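You operate a simulated robot arm through the tools that you are given. There is no shell and no other tool. Be economical: measure what you need, move in short steps, check, and stop when the job is done.

Carry out the task below with a simulated robot arm. There is one attempt and no reset: what you move stays moved.

TASK
Give the tube in the ring press its orange ring.
Fine: leave the dial at that colour and the tray pulled out with the tube in it; no ring on the other tubes.
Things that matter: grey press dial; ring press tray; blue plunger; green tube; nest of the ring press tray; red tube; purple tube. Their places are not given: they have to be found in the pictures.

It is judged by the outcome, as a careful person would: the job done as asked, and still so three seconds after it is handed in. It fails if anything else is knocked over, pushed out of place, dropped, spilled or broken.

THE ROBOT
A 6-joint arm with a two-finger parallel gripper, fixed in place. Base frame: the origin is at the foot of the arm, x ahead of it, y to its left, z up; the work surface is at about z = 766. Lengths are in mm, angles in degrees, forces in N, time in s.
With the tool pointing down near the work surface it reaches from about 240 to 640 mm from the base axis. Its first joint turns from -66.0 to 66.0 degrees. Payload 2.7 kg.
Tool frame: the origin (TCP) lies between the finger pads and is the grasp point; the fingertips stand 23 mm ahead of it; z points along the fingers, y is the line along which they close. The gripper opens to 94 mm. The fingers are 38 mm wide and 10 mm thick; the gripper's body (54 by 96 mm) begins 39 mm behind the TCP.
Orientation is told as [roll, pitch, yaw] about the base's x, y, z axes, in that order, counted from this pose: with the fingers straight down and closing along the base's y, the tool's x points along the base's -x, its y along +y and its z along -z.

THE INTERFACE
- The arm moves only by the tool arm_command. Its argument "increments" is a list of rows, each an object (a shift or turn left out is 0, a gripper value left out holds the last) with "travel": the shift along the base's x, y, z in mm, a list of three; "angular": the turn, a rotation vector about the base's x, y, z in rad, a list of three; "claw": the finger opening in mm, from 0 to 94. In form: [{"travel": [x, y, z], "angular": [rx, ry, rz], "claw": claw}, ...]. A call has 1 to 12 rows; each row shifts and turns the commanded pose from where the row before left it. A row lasts 0.2 s, in which the tool goes at most 50 mm and 8.6 degrees; a call with a longer step from one row to the next is refused whole, and so is a gripper value outside its range. A pose out of reach is approached as far as the arm can. The call stops where the force on the tool passes 70 N (or 10 N more than at its start, if that is more) or the arm is blocked; 0.2 s more then pass. The fingers move at their own pace (about 45 mm/s each) and stop on an object; they squeeze with about 25 N. The grip force told is the motor's: it shows also when the fingers shut on nothing. Time passes only in rows, and 0.2 s behind the last, so rows that do not move let the fingers close. It gives the time, the measured TCP pose, the force on the tool (base axes), the opening and the grip force at its end, in the units of the frame above (readings bear some noise), and new pictures: "show" is both (left out), scene, wrist or none.
- Cameras (640 x 400 px; columns grow to the right, rows downward): "scene" is fixed at [91.9, -454.2, 1401.7]; the picture's right is [0.55, -0.84, 0.00], its down [-0.50, -0.33, -0.80] and it looks along [0.67, 0.44, -0.60] (base axes); focal length 341 px, centre (320, 200). "wrist" rides on the gripper at [-39, 0, -44] in the tool frame; the picture's right is [0.00, -1.00, 0.00], its down [0.97, 0.00, -0.24] and it looks along [0.24, 0.00, 0.97] (tool axes); focal length 218 px, centre (320, 200).
- point_at(camera, pixels): for up to 12 pixels [column, row] of the newest picture of that camera ("zoom" is the newest enlarged one), the place [x, y, z] in the base frame of the surface seen there, good to about 2 mm. No time passes.
- enlarge(camera, box): a new picture of the part [left, top, right, bottom] of that camera's present view, enlarged. No time passes.
- sign_off(): hands the job in; it is judged then, once.

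Work in short steps. Measure before you move; look again where a grasp or a placing could have gone wrong, and mend it. You have 80 turns and 120 pictures in all, the two below and enlarged ones among them. Open the gripper and draw the arm clear of the work before you hand the job in, unless the task says otherwise; then end with one line.

The tools are called after "Request:" by a JSON object that holds its "name" and its "arguments". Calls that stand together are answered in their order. arm_command: Moves the arm, as the interface text tells. Its arguments: {"type":"object","properties":{"increments":{"type":"array","items":{"type":"object","properties":{"travel":{"type":"array","items":{"type":"number"}},"angular":{"type":"array","items":{"type":"number"}},"claw":{"type":"number"}}}},"show":{"type":"string","enum":["both","scene","wrist","none"]}},"required":["increments"]} The other tools are called the same way: point_at (camera, pixels) gives the place of the surface under pixels of a picture; enlarge (camera, box) takes an enlarged picture of a part of a camera's view; sign_off () hands the job in.

At the start:

```text
t: 0.0
position: [370.8, -295.1, 1171.6]
orientation: [0.0, 0.0, -0.1]
wrist_force: [-1.1, 1.2, -0.7]
grip_width: 93.9
grasp_force: 0.0
```

scene: 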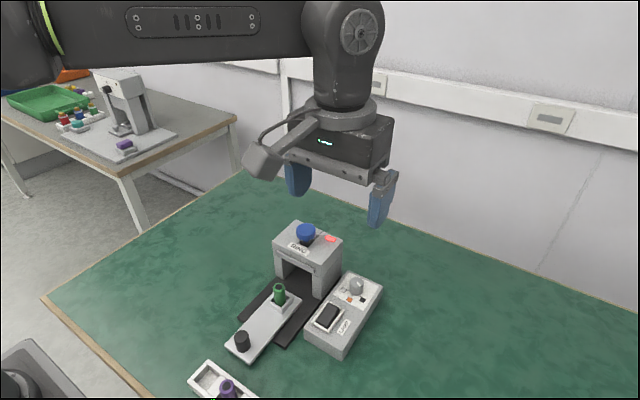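
wrist: 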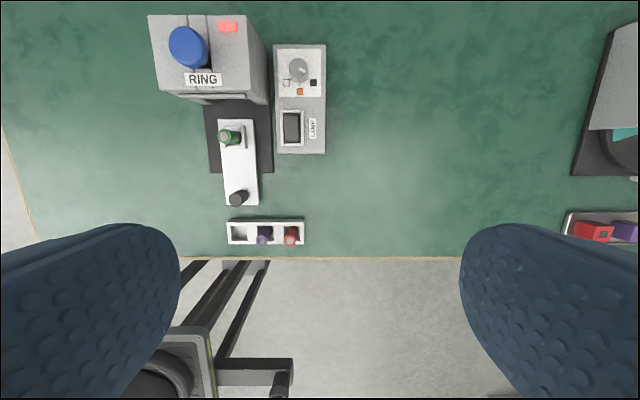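

The press, tray, control box with dial and a rocker/lamp are visible. I enlarge both views to see the details.

Request:
{"name": "enlarge", "arguments": {"camera": "wrist", "box": [140, 0, 340, 125]}}

Request:
{"name": "enlarge", "arguments": {"camera": "scene", "box": [180, 210, 400, 400]}}

Request:
{"name": "point_at", "arguments": {"camera": "wrist", "pixels": [[187, 47], [298, 69], [291, 127], [229, 137], [237, 198], [225, 190], [257, 200], [200, 60], [265, 232], [291, 235], [285, 83], [300, 91]]}}

```text
3.20 times, centred on (240, 62) of wrist
```

zoom: 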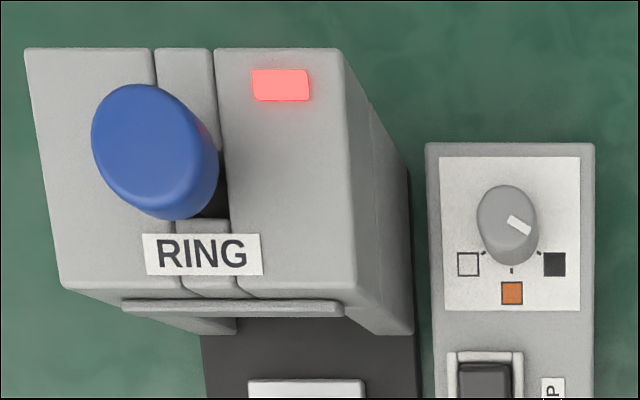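

```text
2.11 times, centred on (290, 305) of scene
```

zoom: 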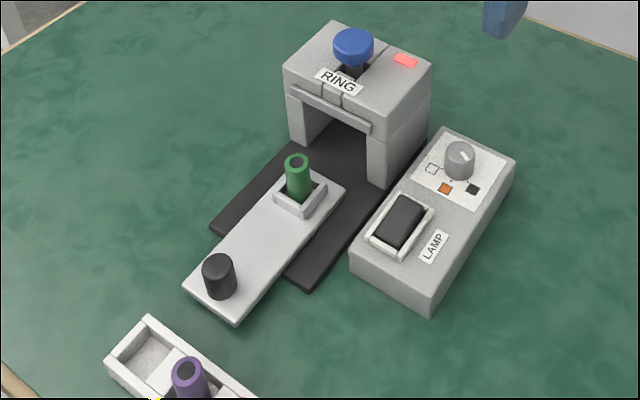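

```text
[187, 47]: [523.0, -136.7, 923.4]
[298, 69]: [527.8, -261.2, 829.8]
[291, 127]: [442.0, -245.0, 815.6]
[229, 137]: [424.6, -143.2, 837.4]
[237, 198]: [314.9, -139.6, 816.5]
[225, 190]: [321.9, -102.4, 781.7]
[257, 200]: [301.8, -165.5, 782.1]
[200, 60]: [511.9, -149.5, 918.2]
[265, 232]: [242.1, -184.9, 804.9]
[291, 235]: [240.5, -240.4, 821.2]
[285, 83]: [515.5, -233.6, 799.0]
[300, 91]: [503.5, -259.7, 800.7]
```

The dial points at black, and orange is the bottom (-x) tick. I measure the press and dial geometry before moving.

Request:
{"name": "enlarge", "arguments": {"camera": "wrist", "box": [260, 30, 340, 110]}}

Request:
{"name": "point_at", "arguments": {"camera": "wrist", "pixels": [[245, 18], [248, 85], [152, 18], [265, 60], [267, 100], [228, 26], [276, 50], [323, 50], [279, 148], [322, 150], [222, 125], [250, 130]]}}

Request:
{"name": "point_at", "arguments": {"camera": "scene", "pixels": [[306, 230], [307, 239], [357, 282], [357, 293], [328, 316], [242, 335], [242, 345], [279, 287], [341, 240], [337, 268], [300, 265], [300, 275]]}}

```text
5.00 times, centred on (300, 70) of wrist
```

zoom: 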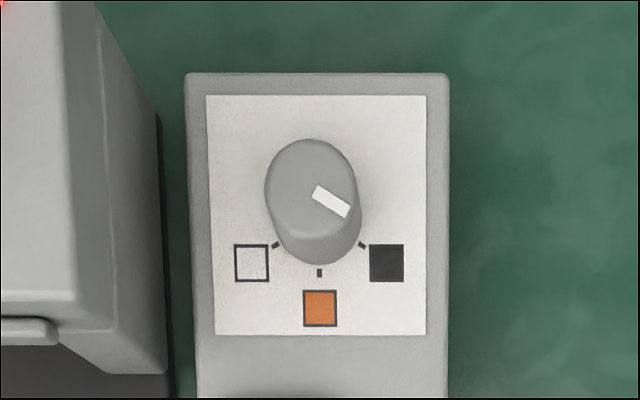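

```text
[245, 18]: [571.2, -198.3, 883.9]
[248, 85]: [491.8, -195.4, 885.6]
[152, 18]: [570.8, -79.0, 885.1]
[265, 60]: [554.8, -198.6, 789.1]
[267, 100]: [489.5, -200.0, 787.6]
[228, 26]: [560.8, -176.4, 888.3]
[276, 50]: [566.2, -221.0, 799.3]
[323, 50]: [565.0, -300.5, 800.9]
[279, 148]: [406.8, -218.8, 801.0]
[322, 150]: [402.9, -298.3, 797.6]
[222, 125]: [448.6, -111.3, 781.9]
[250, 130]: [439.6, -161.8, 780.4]
```

```text
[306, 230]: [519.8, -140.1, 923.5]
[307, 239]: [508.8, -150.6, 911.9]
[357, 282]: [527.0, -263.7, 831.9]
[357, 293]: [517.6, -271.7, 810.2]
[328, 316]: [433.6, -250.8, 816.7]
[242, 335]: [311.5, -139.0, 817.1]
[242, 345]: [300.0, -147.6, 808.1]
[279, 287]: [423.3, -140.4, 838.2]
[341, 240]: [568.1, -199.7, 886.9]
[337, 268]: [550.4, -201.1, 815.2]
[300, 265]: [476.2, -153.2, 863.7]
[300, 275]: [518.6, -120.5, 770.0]
```

Dial axis is about (527, -261), with its top at z 830 and the panel at 800. The press side wall is at y -199. I move above the dial with yaw -60, so the turn of -60° keeps the camera and gripper body away from the press.

Request:
{"name": "arm_command", "arguments": {"increments": [{"travel": [22.3, 4.9, -34.5], "angular": [0, 0, -0.1496], "claw": 60}, {"travel": [22.3, 4.9, -34.5], "angular": [0, 0, -0.1496]}, {"travel": [22.3, 4.9, -34.5], "angular": [0, 0, -0.1496]}, {"travel": [22.3, 4.9, -34.5], "angular": [0, 0, -0.1496]}, {"travel": [22.3, 4.9, -34.5], "angular": [0, 0, -0.1496]}, {"travel": [22.3, 4.9, -34.5], "angular": [0, 0, -0.1496]}, {"travel": [22.3, 4.7, -34.5], "angular": [0, 0, -0.1496]}, {}]}}

```text
t: 1.8
position: [526.4, -262.1, 931.9]
orientation: [0.1, 0.1, -60.2]
wrist_force: [-0.1, 0.4, 0.7]
grip_width: 60.1
grasp_force: 0.0
```

scene: 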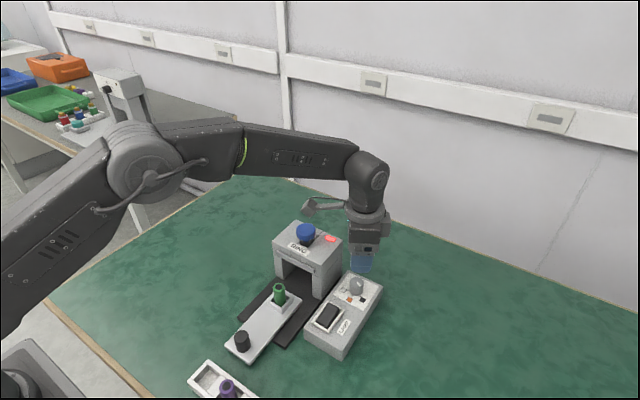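
wrist: 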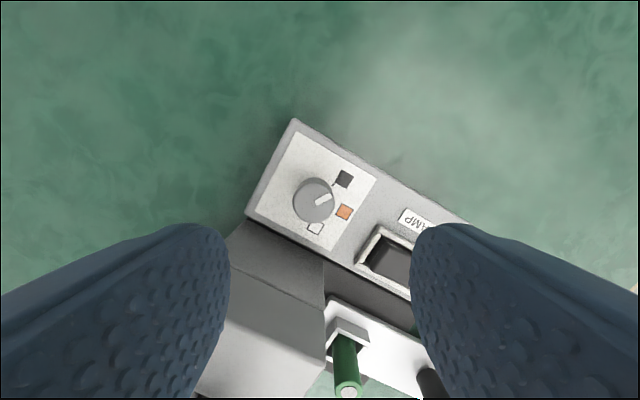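

An appendage of the gripper sticks out towards the press at scene (322,205). I check how high and how far out it is.

Request:
{"name": "enlarge", "arguments": {"camera": "scene", "box": [280, 140, 420, 300]}}

Request:
{"name": "point_at", "arguments": {"camera": "scene", "pixels": [[308, 207], [309, 214], [320, 205], [342, 206], [335, 200], [365, 230], [365, 250], [383, 232], [362, 268], [357, 283]]}}

```text
2.50 times, centred on (350, 220) of scene
```

zoom: 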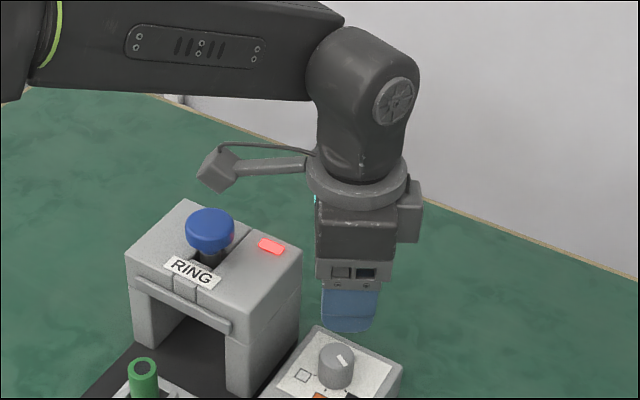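

```text
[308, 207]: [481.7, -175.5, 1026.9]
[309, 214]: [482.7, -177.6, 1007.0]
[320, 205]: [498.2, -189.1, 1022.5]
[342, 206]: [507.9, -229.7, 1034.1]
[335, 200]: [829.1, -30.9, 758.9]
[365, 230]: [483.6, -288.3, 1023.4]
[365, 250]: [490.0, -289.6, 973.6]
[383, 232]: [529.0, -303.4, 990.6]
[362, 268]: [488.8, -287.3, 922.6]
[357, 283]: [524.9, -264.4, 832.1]
```

The appendage bottoms out about 73 mm above the TCP. It would sweep near the plunger if I turned from -60 to -120, so I turn from 0 to -60 instead. I go back to yaw 0 above the dial and look.

Request:
{"name": "arm_command", "arguments": {"increments": [{"angular": [0, 0, 0.1496]}, {"angular": [0, 0, 0.1496]}, {"angular": [0, 0, 0.1496]}, {"angular": [0, 0, 0.1496]}, {"angular": [0, 0, 0.1496]}, {"angular": [0, 0, 0.1496]}, {"angular": [0, 0, 0.1496], "travel": [0, 0.5, 0]}, {"travel": [0, 0, -30]}, {}]}}

```text
t: 3.8
position: [525.8, -261.5, 900.5]
orientation: [0.1, 0.0, 0.1]
wrist_force: [-0.3, -1.0, 0.2]
grip_width: 60.1
grasp_force: 0.1
```

scene: 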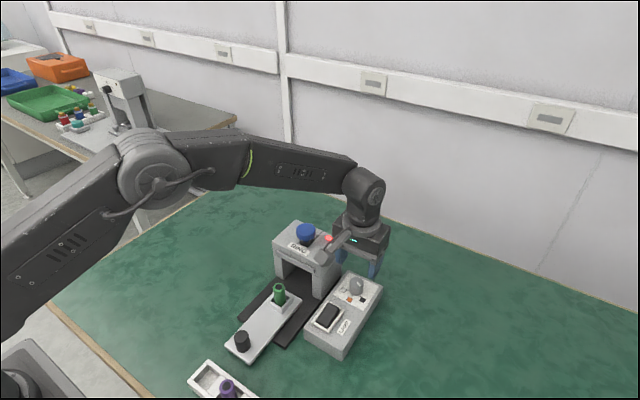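
wrist: 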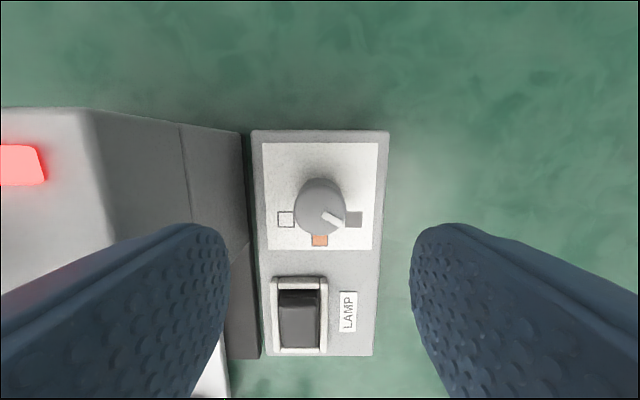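

The dial is centred (col 320). I descend to TCP z 831, and check with the wrist camera before closing.

Request:
{"name": "enlarge", "arguments": {"camera": "wrist", "box": [260, 150, 380, 260]}}

Request:
{"name": "arm_command", "arguments": {"increments": [{"travel": [0.5, 0, -25]}, {"travel": [0.5, 0, -25]}, {"travel": [0, 0, -19.5]}, {}]}}

```text
3.64 times, centred on (320, 205) of wrist
```

zoom: 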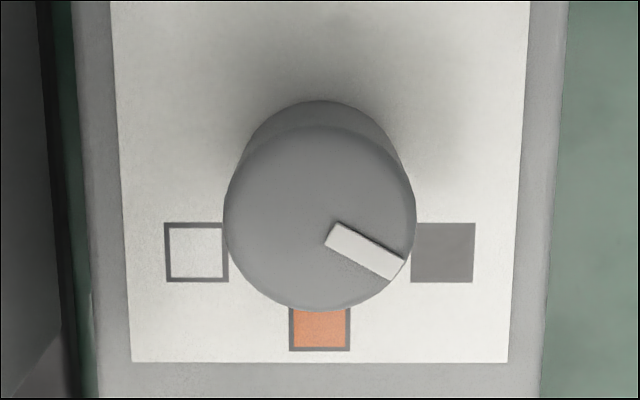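

```text
t: 4.8
position: [529.2, -259.9, 830.9]
orientation: [0.0, 0.0, -0.1]
wrist_force: [0.3, -0.3, 0.0]
grip_width: 60.2
grasp_force: 0.1
```

scene: 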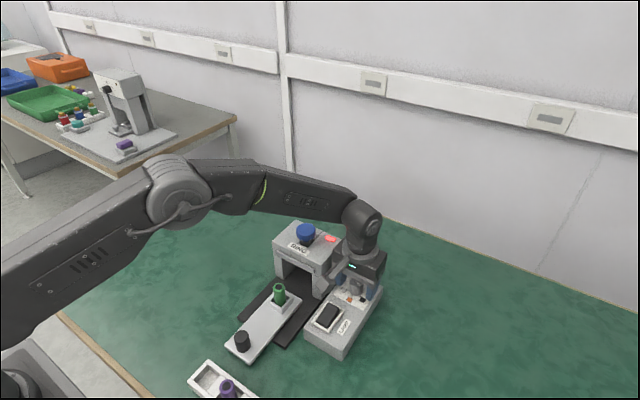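
wrist: 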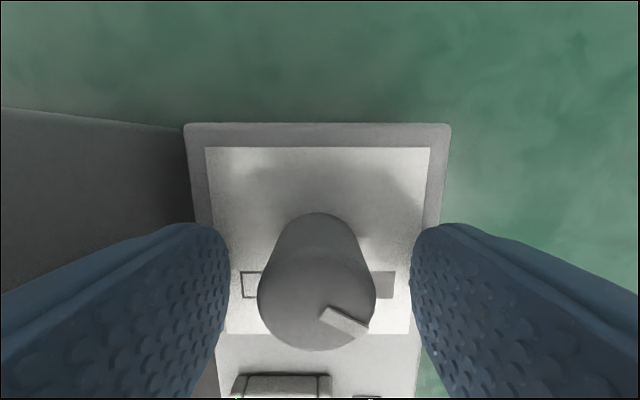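

The fingers straddle the dial cleanly. I close on it and turn -60° about the vertical.

Request:
{"name": "arm_command", "arguments": {"increments": [{"travel": [-1, -1, 0], "claw": 40}, {"claw": 10}, {"claw": 10}, {"claw": 10}], "show": "wrist"}}

Request:
{"name": "arm_command", "arguments": {"increments": [{"angular": [0, 0, -0.1309]}, {"angular": [0, 0, -0.1309]}, {"angular": [0, 0, -0.1309]}, {"angular": [0, 0, -0.1309]}, {"angular": [0, 0, -0.1309]}, {"angular": [0, 0, -0.1309]}, {"angular": [0, 0, -0.1309]}, {"angular": [0, 0, -0.1309]}, {}]}}

```text
t: 5.8
position: [527.2, -259.8, 831.2]
orientation: [0.0, 0.0, 0.2]
wrist_force: [-0.1, 15.1, 2.2]
grip_width: 29.6
grasp_force: 45.0
```

wrist: 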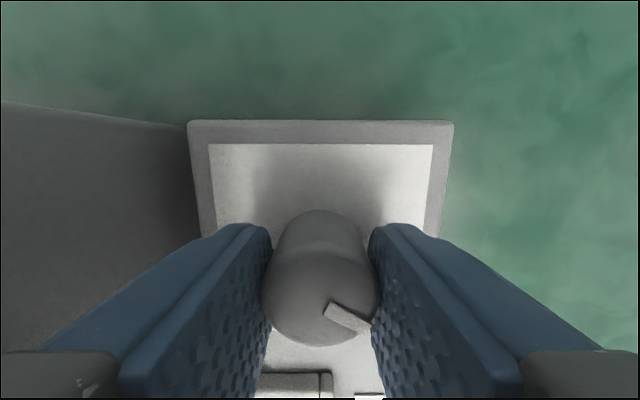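

```text
t: 7.8
position: [529.2, -258.2, 831.7]
orientation: [0.1, 0.1, -59.9]
wrist_force: [7.3, 26.1, -0.8]
grip_width: 29.4
grasp_force: 44.5
```

scene: 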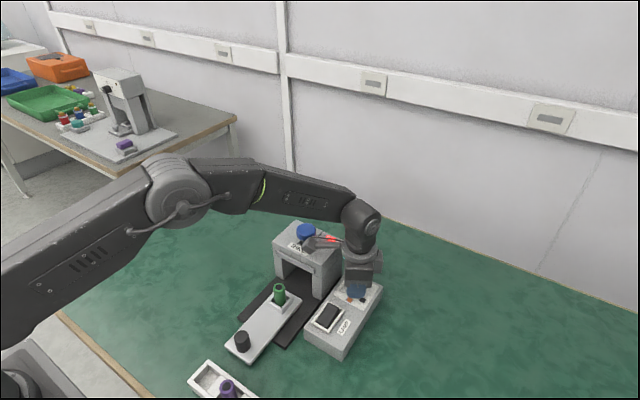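
wrist: 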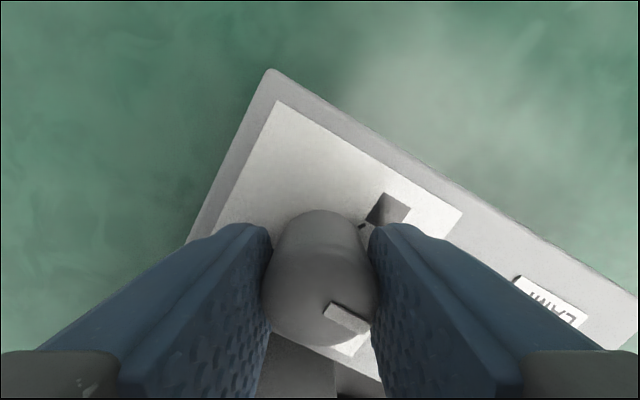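

The dial followed the turn: its mark stayed fixed relative to the gripper. I release and rise to check.

Request:
{"name": "arm_command", "arguments": {"increments": [{"claw": 60}, {"claw": 60}, {"claw": 60}, {"travel": [0, 0, 30]}, {"travel": [0, 0, 40]}, {"travel": [0, 0, 40]}, {"travel": [-20, 0, 30]}, {}]}}

Request:
{"name": "enlarge", "arguments": {"camera": "scene", "box": [220, 200, 400, 370]}}

Request:
{"name": "enlarge", "arguments": {"camera": "wrist", "box": [240, 100, 440, 280]}}

```text
t: 9.6
position: [506.4, -260.9, 971.0]
orientation: [0.1, 0.0, -59.9]
wrist_force: [0.2, 0.3, 0.1]
grip_width: 60.0
grasp_force: 0.1
```

scene: 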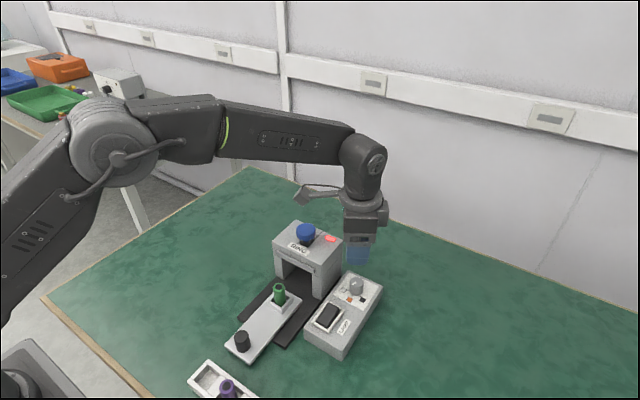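
wrist: 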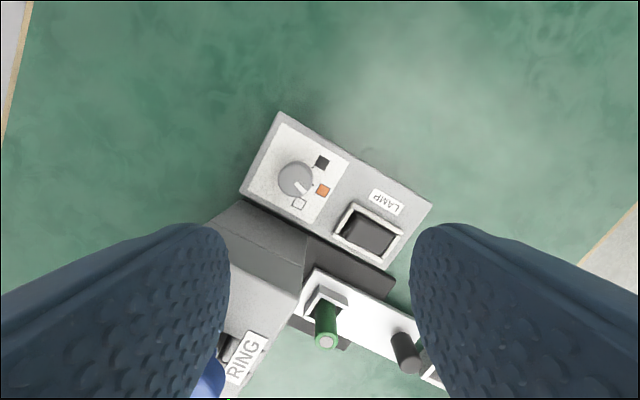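

```text
2.35 times, centred on (310, 285) of scene
```

zoom: 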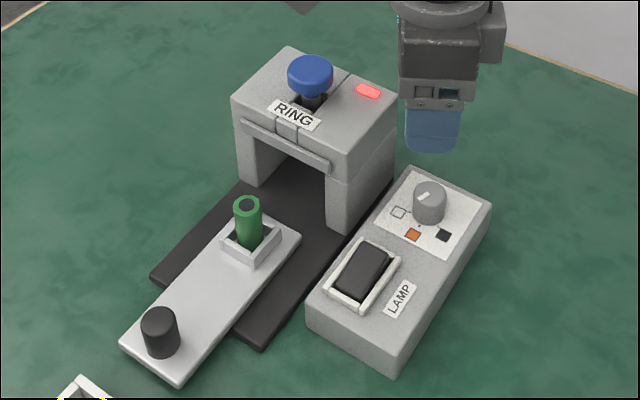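

```text
2.22 times, centred on (340, 190) of wrist
```

zoom: 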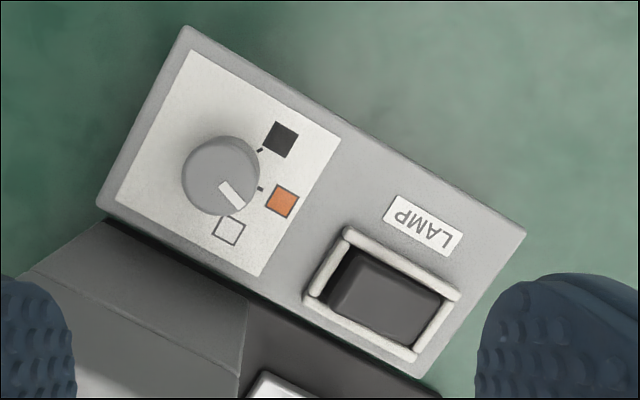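

The mark seems to sit past orange, towards white. I measure it precisely.

Request:
{"name": "enlarge", "arguments": {"camera": "wrist", "box": [265, 145, 345, 220]}}

Request:
{"name": "enlarge", "arguments": {"camera": "scene", "box": [325, 260, 395, 320]}}

```text
5.33 times, centred on (305, 182) of wrist
```

zoom: 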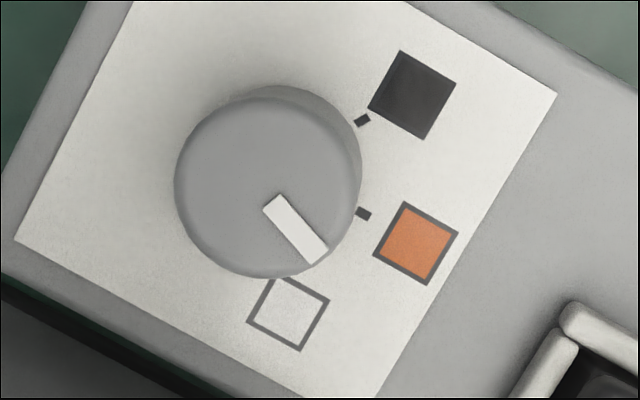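

```text
6.67 times, centred on (360, 290) of scene
```

zoom: 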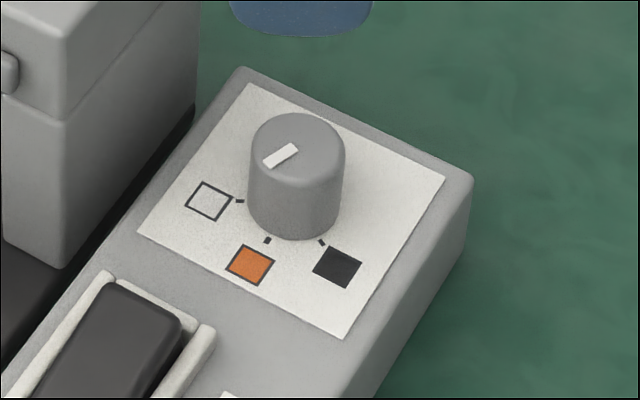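

The mark is about 20–25° past orange, probably because closing off-centre twisted the dial. I measure the dial centre better before regripping.

Request:
{"name": "point_at", "arguments": {"camera": "zoom", "pixels": [[298, 150], [255, 150], [341, 150], [298, 118], [298, 183], [269, 162], [294, 148], [239, 201], [267, 240], [321, 243]]}}

Request:
{"name": "point_at", "arguments": {"camera": "wrist", "pixels": [[295, 179], [280, 179], [311, 179], [295, 165], [295, 193], [299, 184], [304, 191], [313, 185], [313, 167]]}}

```text
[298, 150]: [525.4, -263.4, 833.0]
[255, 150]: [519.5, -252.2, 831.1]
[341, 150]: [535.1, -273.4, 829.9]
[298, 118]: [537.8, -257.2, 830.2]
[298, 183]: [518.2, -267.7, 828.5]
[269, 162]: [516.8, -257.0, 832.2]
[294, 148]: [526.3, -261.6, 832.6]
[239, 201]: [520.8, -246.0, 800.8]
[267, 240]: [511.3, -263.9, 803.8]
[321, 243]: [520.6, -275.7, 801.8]
```

```text
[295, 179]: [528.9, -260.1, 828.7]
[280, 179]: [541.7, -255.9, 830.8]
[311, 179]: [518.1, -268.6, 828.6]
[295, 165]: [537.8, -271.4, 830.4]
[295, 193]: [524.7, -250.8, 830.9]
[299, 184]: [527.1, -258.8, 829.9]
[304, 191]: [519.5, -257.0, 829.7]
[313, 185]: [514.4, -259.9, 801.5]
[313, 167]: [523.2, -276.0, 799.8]
```

Dial centre is about (529.5, -260.5), and the mark is about 22° too far. I regrip centred at yaw -60, closing gently.

Request:
{"name": "arm_command", "arguments": {"increments": [{"travel": [23, 0.5, -30]}, {"travel": [0, 0, -40]}, {"travel": [0, 0, -40]}, {"travel": [0, 0, -29.5]}, {}], "show": "wrist"}}

Request:
{"name": "arm_command", "arguments": {"increments": [{"claw": 40}, {"claw": 34}, {"claw": 30}, {"claw": 27}, {}], "show": "wrist"}}

```text
t: 10.8
position: [529.5, -260.9, 831.1]
orientation: [0.0, 0.0, -60.0]
wrist_force: [-0.1, -0.6, 0.2]
grip_width: 60.0
grasp_force: 0.0
```

wrist: 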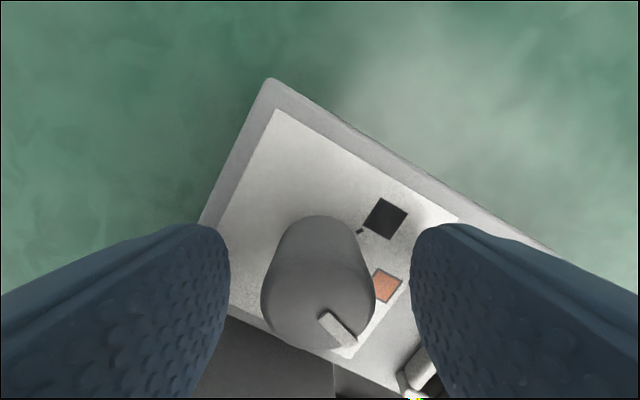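

```text
t: 12.0
position: [528.8, -259.4, 832.5]
orientation: [0.0, 0.0, -59.9]
wrist_force: [4.4, 2.3, -2.8]
grip_width: 30.0
grasp_force: 44.9
```

wrist: 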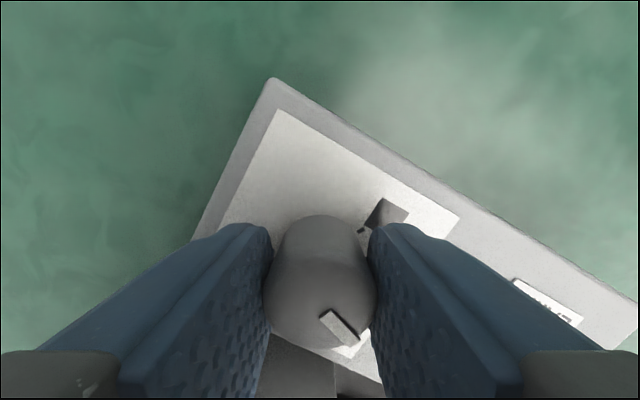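

Forces are low now and the mark is unchanged by the grip. I turn back +22° and release in place, then rise.

Request:
{"name": "arm_command", "arguments": {"increments": [{"angular": [0, 0, 0.128]}, {"angular": [0, 0, 0.128]}, {"angular": [0, 0, 0.128]}, {}], "show": "wrist"}}

Request:
{"name": "arm_command", "arguments": {"increments": [{"claw": 36}, {"claw": 60}, {"claw": 60}, {"travel": [0, 0, 30]}, {"travel": [0, 0, 40]}, {"travel": [0, 0, 40]}, {"travel": [-20, 0, 30]}, {}]}}

Request:
{"name": "enlarge", "arguments": {"camera": "scene", "box": [325, 260, 395, 320]}}

```text
t: 13.0
position: [529.6, -261.2, 832.1]
orientation: [0.0, 0.1, -37.9]
wrist_force: [-2.9, 15.8, 3.2]
grip_width: 29.7
grasp_force: 45.1
```

wrist: 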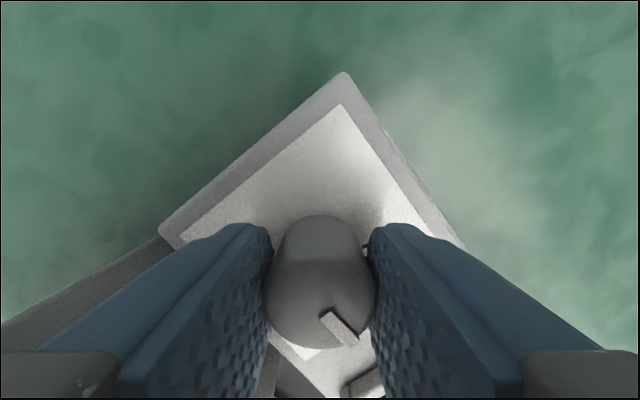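

```text
t: 14.8
position: [511.1, -262.2, 970.9]
orientation: [0.0, 0.1, -37.8]
wrist_force: [0.5, 0.3, -0.1]
grip_width: 60.0
grasp_force: 0.0
```

scene: 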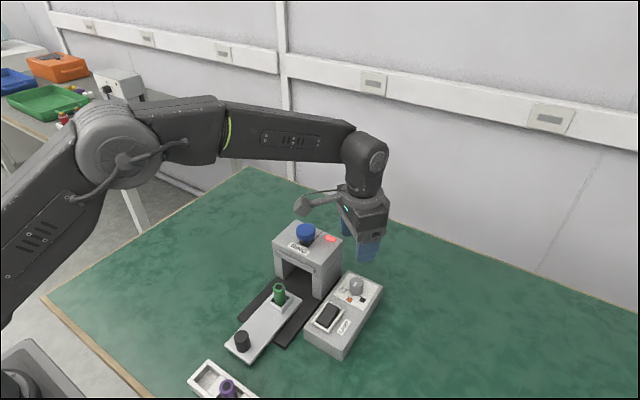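
wrist: 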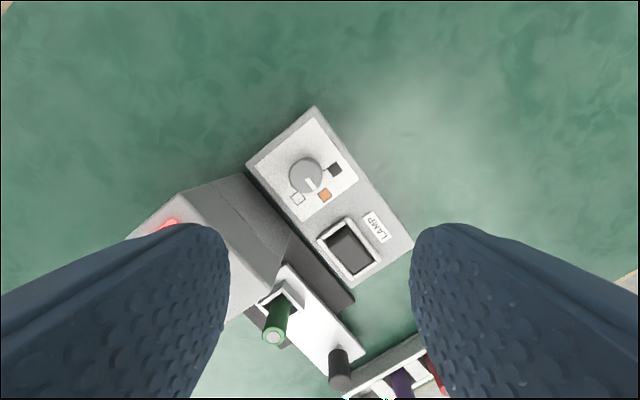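

```text
6.67 times, centred on (360, 290) of scene
```

zoom: 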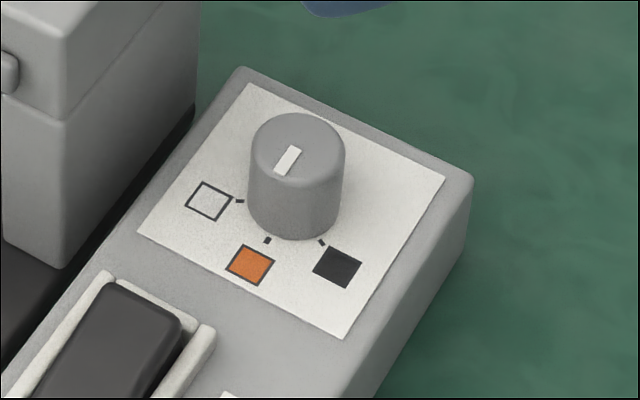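

The mark now lines up with the orange tick. Next I move above the tray handle at about (312, -140) with yaw 0.

Request:
{"name": "arm_command", "arguments": {"increments": [{"travel": [-33, 20.3, 0], "angular": [0, 0, 0.11]}, {"travel": [-33, 20.3, 0], "angular": [0, 0, 0.11]}, {"travel": [-33, 20.3, -10], "angular": [0, 0, 0.11]}, {"travel": [-33, 20.3, -20], "angular": [0, 0, 0.11]}, {"travel": [-33, 20.3, -20], "angular": [0, 0, 0.11]}, {"travel": [-34, 20.3, -20], "angular": [0, 0, 0.11]}, {}]}}

Request:
{"name": "enlarge", "arguments": {"camera": "wrist", "box": [240, 60, 480, 280]}}

```text
t: 16.4
position: [311.5, -137.6, 899.5]
orientation: [0.0, 0.0, -0.1]
wrist_force: [-0.8, 0.9, 0.5]
grip_width: 59.9
grasp_force: 0.1
```

scene: 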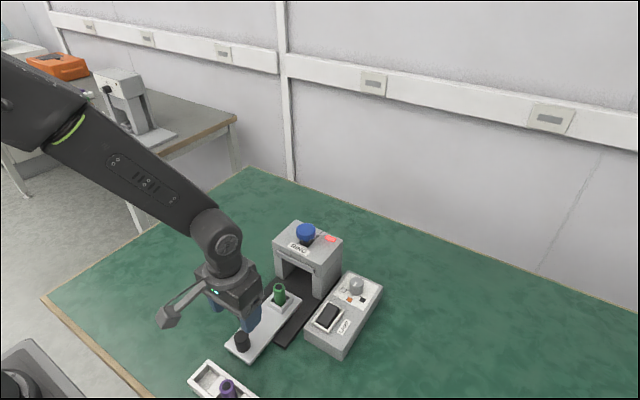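
wrist: 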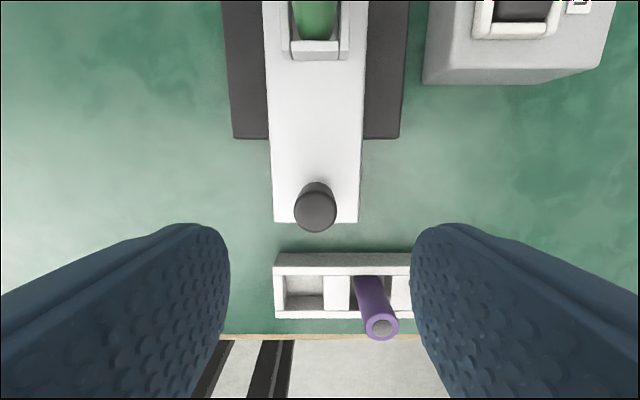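

```text
1.82 times, centred on (360, 170) of wrist
```

zoom: 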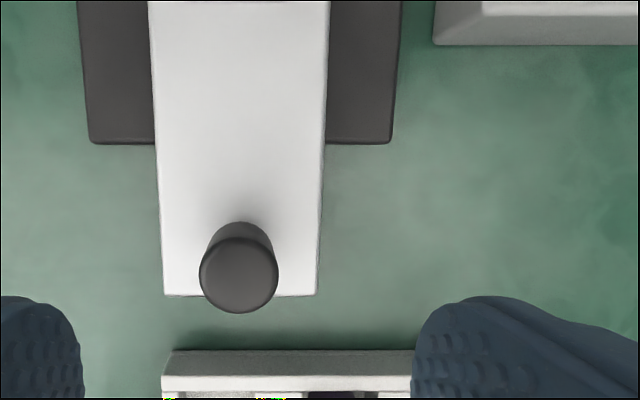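

Request:
{"name": "point_at", "arguments": {"camera": "wrist", "pixels": [[316, 210], [298, 210], [334, 210], [316, 192], [316, 228], [275, 220], [358, 220], [272, 140], [363, 140], [315, 250], [382, 325], [317, 20]]}}

Request:
{"name": "point_at", "arguments": {"camera": "scene", "pixels": [[279, 287], [281, 299], [306, 228], [306, 236], [272, 305], [288, 312], [300, 295], [310, 262]]}}

```text
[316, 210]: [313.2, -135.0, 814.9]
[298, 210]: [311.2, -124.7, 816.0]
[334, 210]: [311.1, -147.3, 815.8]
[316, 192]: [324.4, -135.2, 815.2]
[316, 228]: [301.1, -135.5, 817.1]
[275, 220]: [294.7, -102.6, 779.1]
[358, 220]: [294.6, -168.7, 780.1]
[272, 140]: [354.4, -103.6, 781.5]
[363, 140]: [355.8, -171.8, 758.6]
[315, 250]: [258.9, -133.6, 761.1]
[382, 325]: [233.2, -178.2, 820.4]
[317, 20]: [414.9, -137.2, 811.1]
```

```text
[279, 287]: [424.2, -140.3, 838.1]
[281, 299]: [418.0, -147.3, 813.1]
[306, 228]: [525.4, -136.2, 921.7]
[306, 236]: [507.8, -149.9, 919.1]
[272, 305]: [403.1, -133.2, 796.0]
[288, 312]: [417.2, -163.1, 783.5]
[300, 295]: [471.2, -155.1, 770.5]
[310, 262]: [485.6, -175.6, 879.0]
```

Handle centre is (313, -136) with diameter 23. I descend to TCP z 809 and grip it.

Request:
{"name": "arm_command", "arguments": {"increments": [{"travel": [1.5, 1.8, -45]}, {"travel": [0, 0, -45.5]}, {"claw": 40}, {"claw": 30}, {"claw": 20}, {"claw": 15}, {"claw": 15}, {}]}}

```text
t: 18.2
position: [313.7, -134.8, 811.7]
orientation: [0.0, 0.3, -0.2]
wrist_force: [6.6, 41.3, -8.4]
grip_width: 27.5
grasp_force: 45.6
```

scene: 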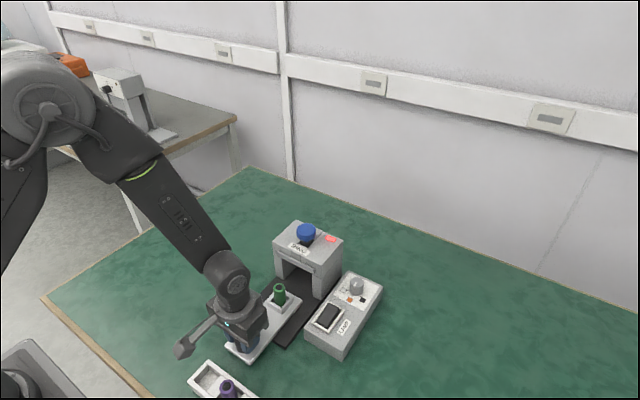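
wrist: 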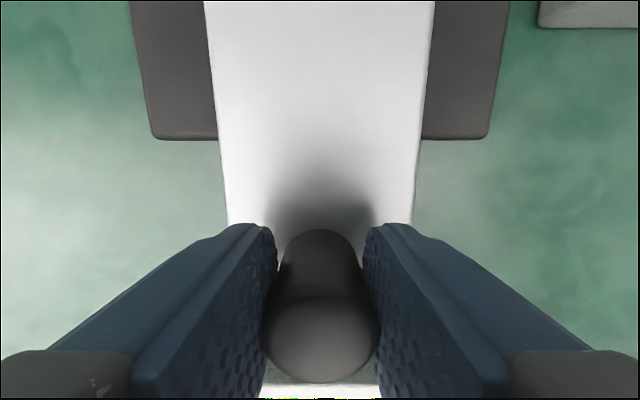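

The grip holds with a 41 N side force, so I shift +y 2 mm to relieve it. Then I push a short way along +x as a test.

Request:
{"name": "arm_command", "arguments": {"increments": [{"travel": [0, 2, 0]}, {}, {"travel": [10, 0, 0]}, {"travel": [10, 0, 0]}, {}], "show": "scene"}}

```text
t: 19.4
position: [331.3, -134.6, 811.8]
orientation: [0.0, 0.2, -0.2]
wrist_force: [-0.5, 6.1, -7.7]
grip_width: 27.7
grasp_force: 45.2
```

scene: 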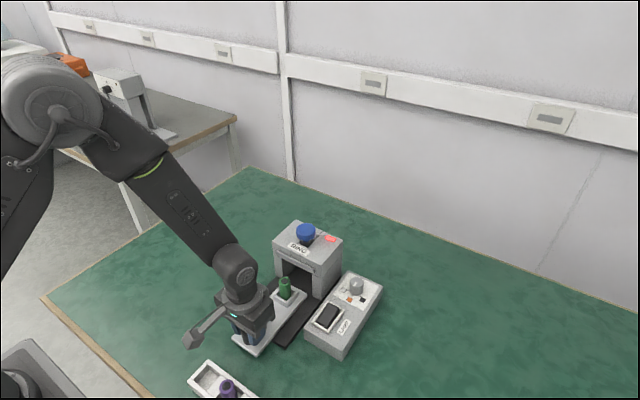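

The tray slides freely. I continue to x ≈ 396.

Request:
{"name": "arm_command", "arguments": {"increments": [{"travel": [12, 0, 0]}, {"travel": [12, 0, 0]}, {"travel": [12, 0, 0]}, {"travel": [12, 0, 0]}, {"travel": [12, 0, 0]}, {"travel": [5, 0, 0]}, {}]}}

Request:
{"name": "enlarge", "arguments": {"camera": "scene", "box": [220, 200, 380, 360]}}

```text
t: 21.0
position: [398.3, -135.6, 813.2]
orientation: [0.0, 0.0, -0.2]
wrist_force: [0.2, 9.6, -12.5]
grip_width: 27.7
grasp_force: 45.1
```

scene: 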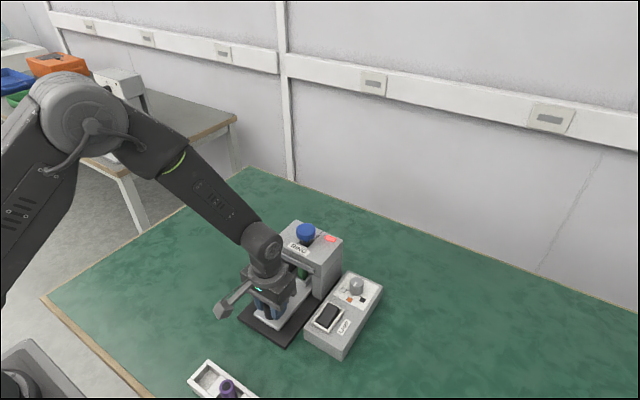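
wrist: 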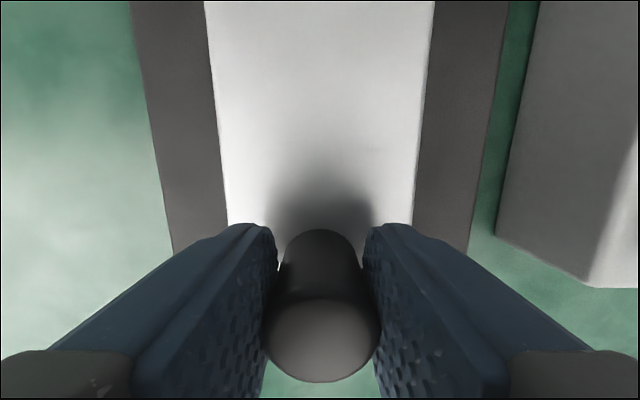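

```text
2.50 times, centred on (300, 280) of scene
```

zoom: 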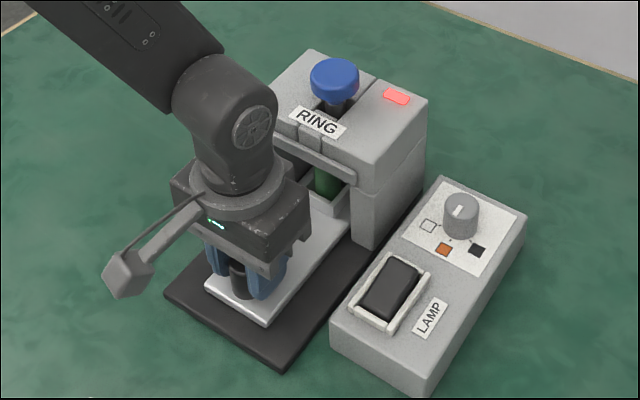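

The tube is entering under the press. I continue in small steps, looking for an end stop.

Request:
{"name": "arm_command", "arguments": {"increments": [{"travel": [5, 0, 0]}, {"travel": [4, 0, 0]}, {"travel": [3, 0, 0]}, {"travel": [2, 0, 0]}, {}]}}

Request:
{"name": "enlarge", "arguments": {"camera": "scene", "box": [220, 200, 380, 360]}}

```text
t: 22.2
position: [412.0, -134.5, 811.8]
orientation: [0.0, 0.1, -0.1]
wrist_force: [0.8, 12.2, 3.6]
grip_width: 27.5
grasp_force: 44.9
```

scene: 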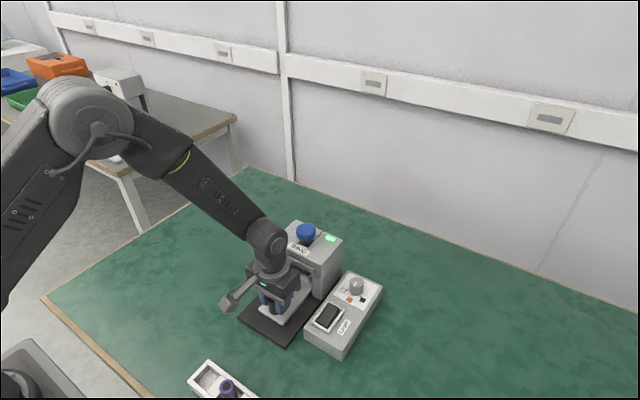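
wrist: 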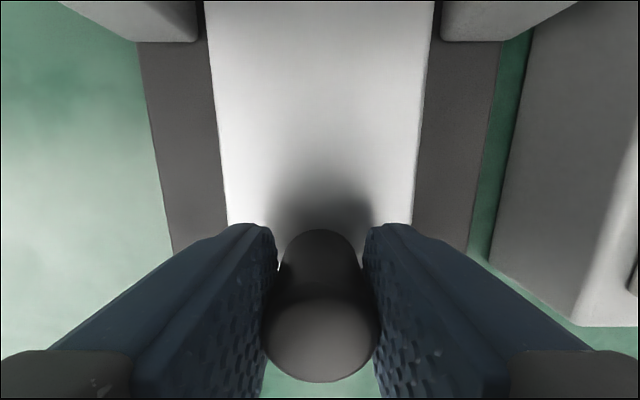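

```text
2.50 times, centred on (300, 280) of scene
```

zoom: 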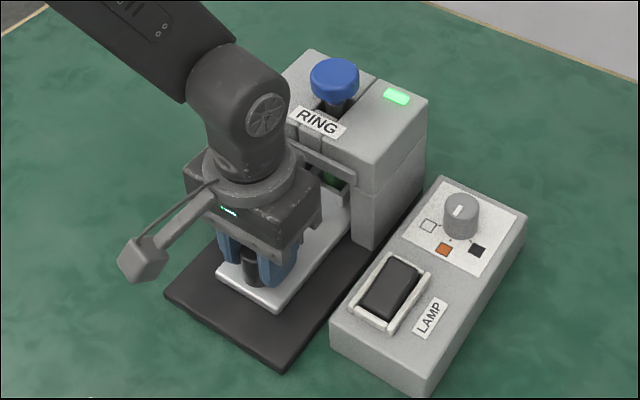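

The press light turned green, so the tray is in position. I release the handle, rise, and look at the plunger.

Request:
{"name": "arm_command", "arguments": {"increments": [{"claw": 34}, {"claw": 60}, {"claw": 60}, {"travel": [0, 0, 40]}, {"travel": [0, 0, 50]}, {"travel": [0, 0, 50]}, {"travel": [20, 0, 30], "claw": 30}, {"travel": [35, 0, 0], "claw": 10}, {"claw": 0}, {}]}}

Request:
{"name": "enlarge", "arguments": {"camera": "scene", "box": [220, 200, 380, 360]}}

```text
t: 24.4
position: [465.2, -135.5, 980.3]
orientation: [0.0, 0.0, -0.2]
wrist_force: [-0.2, -0.1, 1.0]
grip_width: 0.0
grasp_force: 24.7
```

scene: 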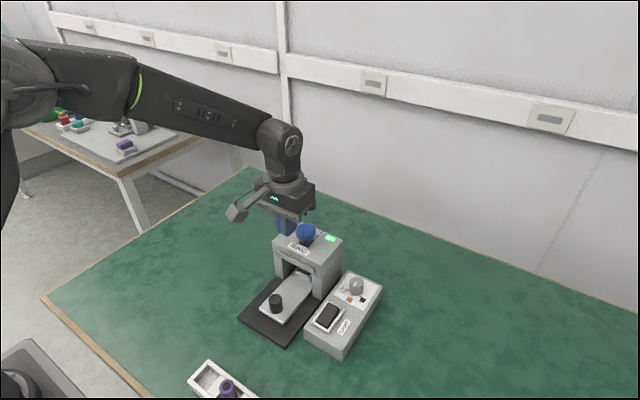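
wrist: 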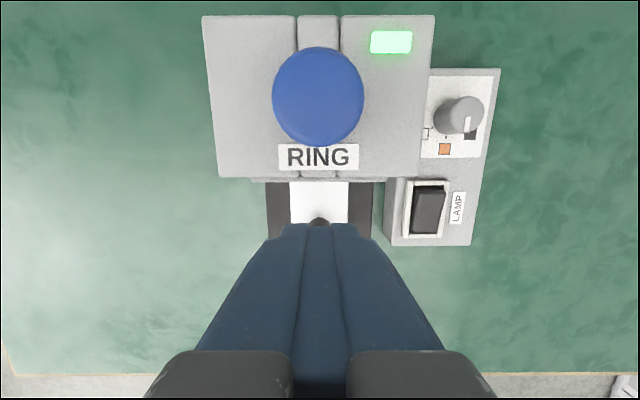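

```text
2.50 times, centred on (300, 280) of scene
```

zoom: 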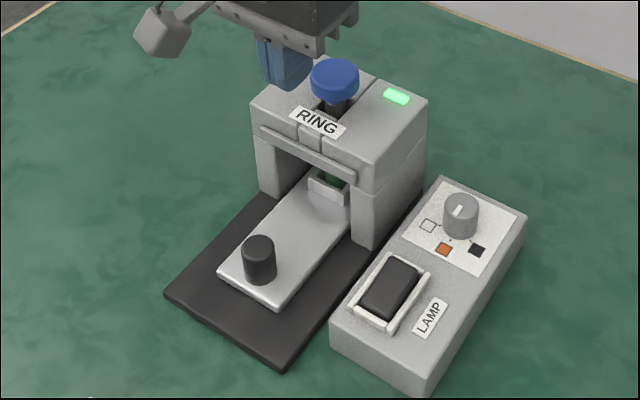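

Request:
{"name": "point_at", "arguments": {"camera": "wrist", "pixels": [[318, 97], [276, 97], [361, 97], [318, 52], [318, 141], [318, 75], [318, 120], [380, 100]]}}

```text
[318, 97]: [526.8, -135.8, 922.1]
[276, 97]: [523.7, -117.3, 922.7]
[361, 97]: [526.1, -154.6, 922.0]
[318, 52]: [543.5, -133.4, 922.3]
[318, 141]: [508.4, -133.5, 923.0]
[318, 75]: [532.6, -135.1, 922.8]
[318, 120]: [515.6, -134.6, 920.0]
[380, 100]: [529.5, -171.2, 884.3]
```

The cap centre is (525, -136) with its top at z 922. I position the closed fingertips above it and press down step by step.

Request:
{"name": "arm_command", "arguments": {"increments": [{"travel": [30, 0, 0]}, {"travel": [30, -0.5, -20]}, {"travel": [0, 0, -8]}, {}], "show": "none"}}

Request:
{"name": "arm_command", "arguments": {"increments": [{"travel": [0, 0, -5]}, {"travel": [0, 0, -4]}, {"travel": [0, 0, -4]}, {"travel": [0, 0, -4]}, {"travel": [0, 0, -4]}], "show": "scene"}}

Request:
{"name": "enlarge", "arguments": {"camera": "scene", "box": [220, 200, 380, 360]}}

```text
t: 25.4
position: [526.5, -136.6, 953.0]
orientation: [0.0, 0.0, -0.2]
wrist_force: [-0.5, 0.1, 0.5]
grip_width: 0.0
grasp_force: 25.4
```

```text
t: 26.6
position: [526.2, -136.9, 933.7]
orientation: [0.0, 0.1, -0.1]
wrist_force: [-2.6, -0.4, 4.5]
grip_width: 0.0
grasp_force: 25.0
```

scene: 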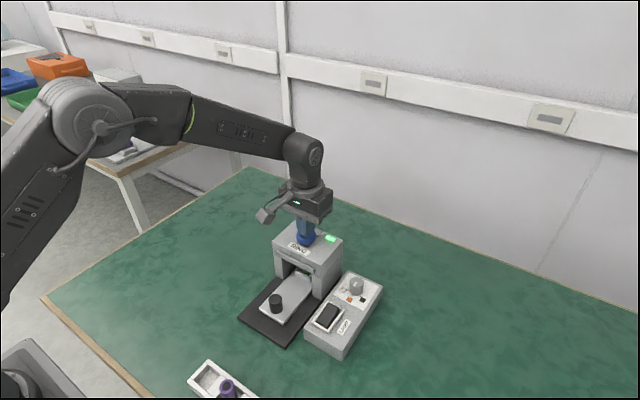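

```text
2.50 times, centred on (300, 280) of scene
```

zoom: 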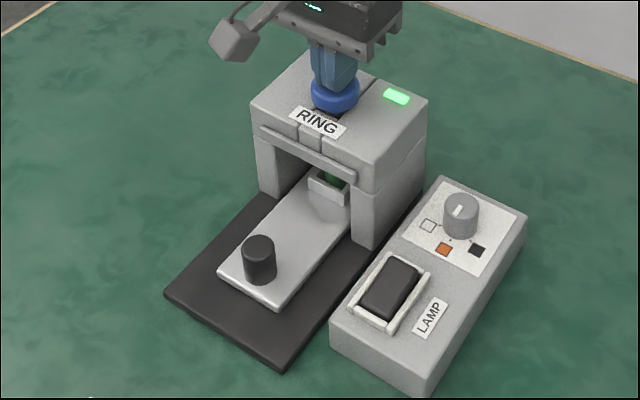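

The plunger is going down (fingertips about z 911, 4.5 N). I continue until it stops.

Request:
{"name": "arm_command", "arguments": {"increments": [{"travel": [0, 0, -3]}, {"travel": [0, 0, -3]}, {"travel": [0, 0, -3]}, {"travel": [0, 0, -3]}, {}], "show": "none"}}

Request:
{"name": "enlarge", "arguments": {"camera": "scene", "box": [220, 200, 380, 360]}}

```text
t: 27.6
position: [528.1, -136.0, 931.1]
orientation: [-0.2, -0.6, 0.0]
wrist_force: [-6.0, 1.5, 11.7]
grip_width: 0.1
grasp_force: 24.9
stopped in row 5: the force on the tool passed its limit (the readings are from after the stop); the commanded pose is now the measured one
```

```text
2.50 times, centred on (300, 280) of scene
```

zoom: 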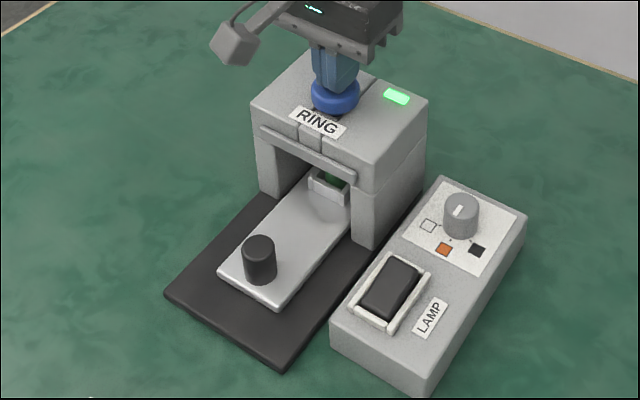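

The plunger hit its stop and the force limit tripped. I lift away and look.

Request:
{"name": "arm_command", "arguments": {"increments": [{"travel": [0, 0, 10]}, {"travel": [0, 0, 30]}, {"travel": [-40, 0, 20]}, {"travel": [-45, 0, 0]}, {"travel": [-30, 0, 0], "claw": 60}, {}], "show": "scene"}}

Request:
{"name": "enlarge", "arguments": {"camera": "scene", "box": [260, 210, 360, 310]}}

```text
t: 29.0
position: [415.1, -137.7, 989.9]
orientation: [-0.1, -0.5, -0.1]
wrist_force: [-0.9, -0.1, 0.2]
grip_width: 50.8
grasp_force: 0.1
```

scene: 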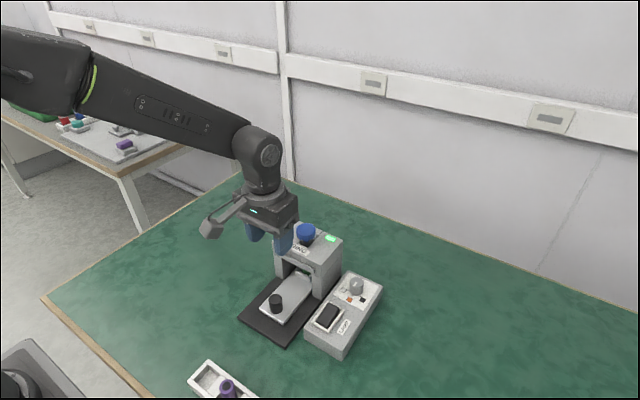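

```text
4.00 times, centred on (310, 260) of scene
```

zoom: 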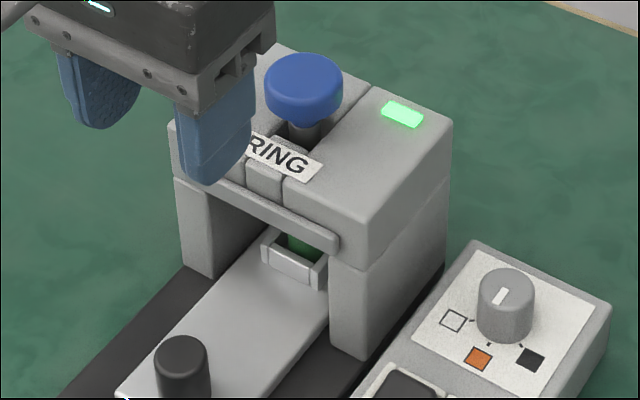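

The plunger sprang back. I go down and grip the handle again at (412, -134).

Request:
{"name": "arm_command", "arguments": {"increments": [{"travel": [-3, 3.5, -45], "angular": [0.002, 0.008, 0]}, {"travel": [0, 0, -45]}, {"travel": [0, 0, -45]}, {}], "show": "wrist"}}

```text
t: 30.0
position: [413.2, -132.3, 854.3]
orientation: [0.0, -0.1, -0.1]
wrist_force: [-0.6, -0.3, -0.3]
grip_width: 60.0
grasp_force: 0.1
```

wrist: 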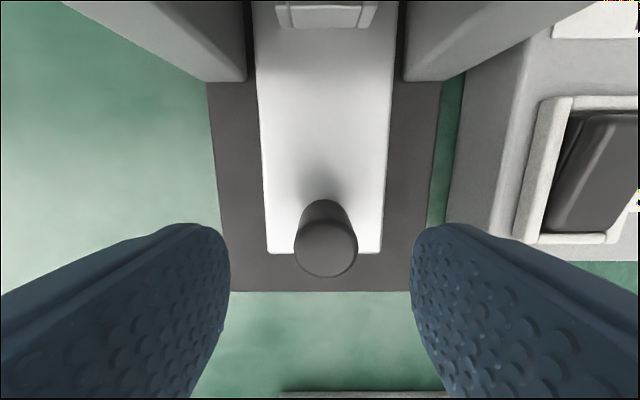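

The handle is at col 326, about 2 mm towards -y. I correct, descend and grip.

Request:
{"name": "arm_command", "arguments": {"increments": [{"travel": [-1, -1.8, -30]}, {"travel": [0, 0, -13]}, {"claw": 40}, {"claw": 32}, {"claw": 26}, {"claw": 18}, {}], "show": "wrist"}}

```text
t: 31.6
position: [410.7, -135.1, 811.2]
orientation: [0.0, 0.0, -0.1]
wrist_force: [0.6, -5.7, -4.7]
grip_width: 27.3
grasp_force: 45.3
```

wrist: 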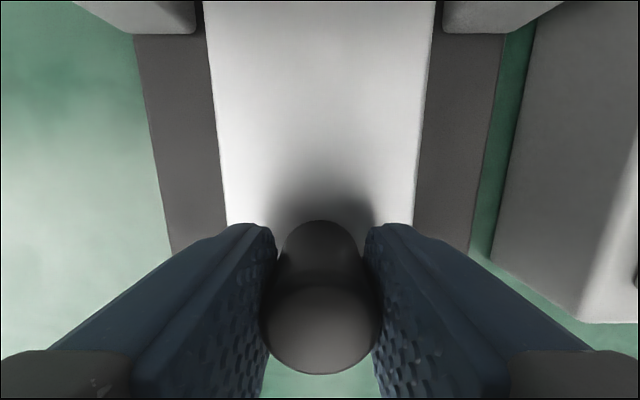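

Good grip with low force. I pull the tray out by 97 mm to its original place.

Request:
{"name": "arm_command", "arguments": {"increments": [{"travel": [-6, 0, 0]}, {"travel": [-11, 0, 0]}, {"travel": [-11, 0, 0]}, {"travel": [-11, 0, 0]}, {"travel": [-11, 0, 0]}, {"travel": [-11, 0, 0]}, {"travel": [-11, 0, 0]}, {"travel": [-11, 0, 0]}, {"travel": [-9, 0, 0]}, {"travel": [-5, 0, 0]}, {}]}}

Request:
{"name": "enlarge", "arguments": {"camera": "scene", "box": [220, 210, 380, 370]}}

```text
t: 34.0
position: [312.1, -134.6, 810.9]
orientation: [0.0, 0.0, -0.2]
wrist_force: [-1.0, 13.5, 11.3]
grip_width: 27.4
grasp_force: 45.1
```

scene: 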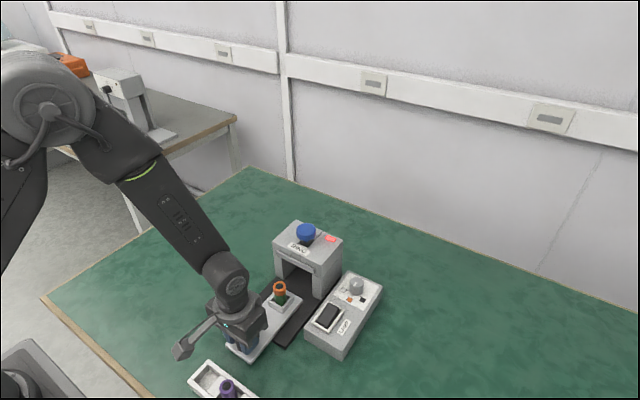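
wrist: 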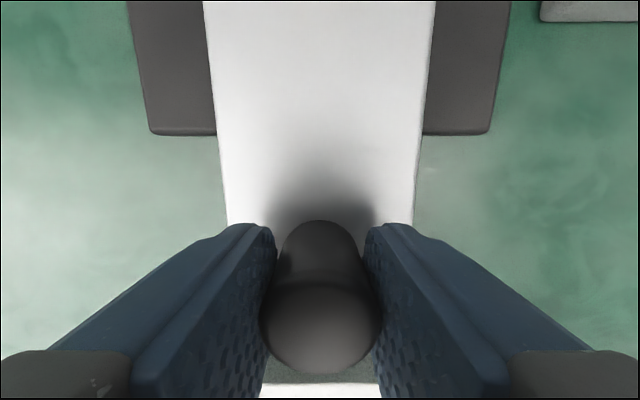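

```text
2.50 times, centred on (300, 290) of scene
```

zoom: 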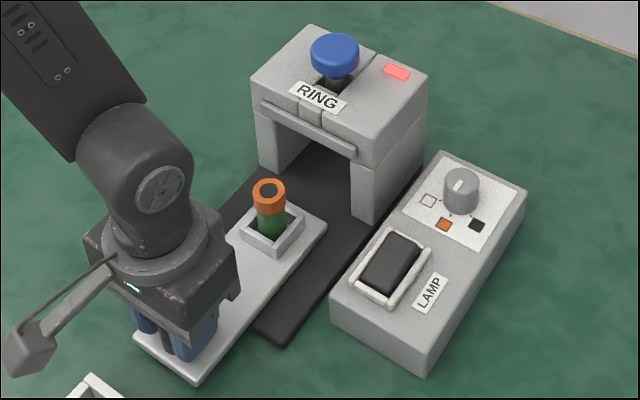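

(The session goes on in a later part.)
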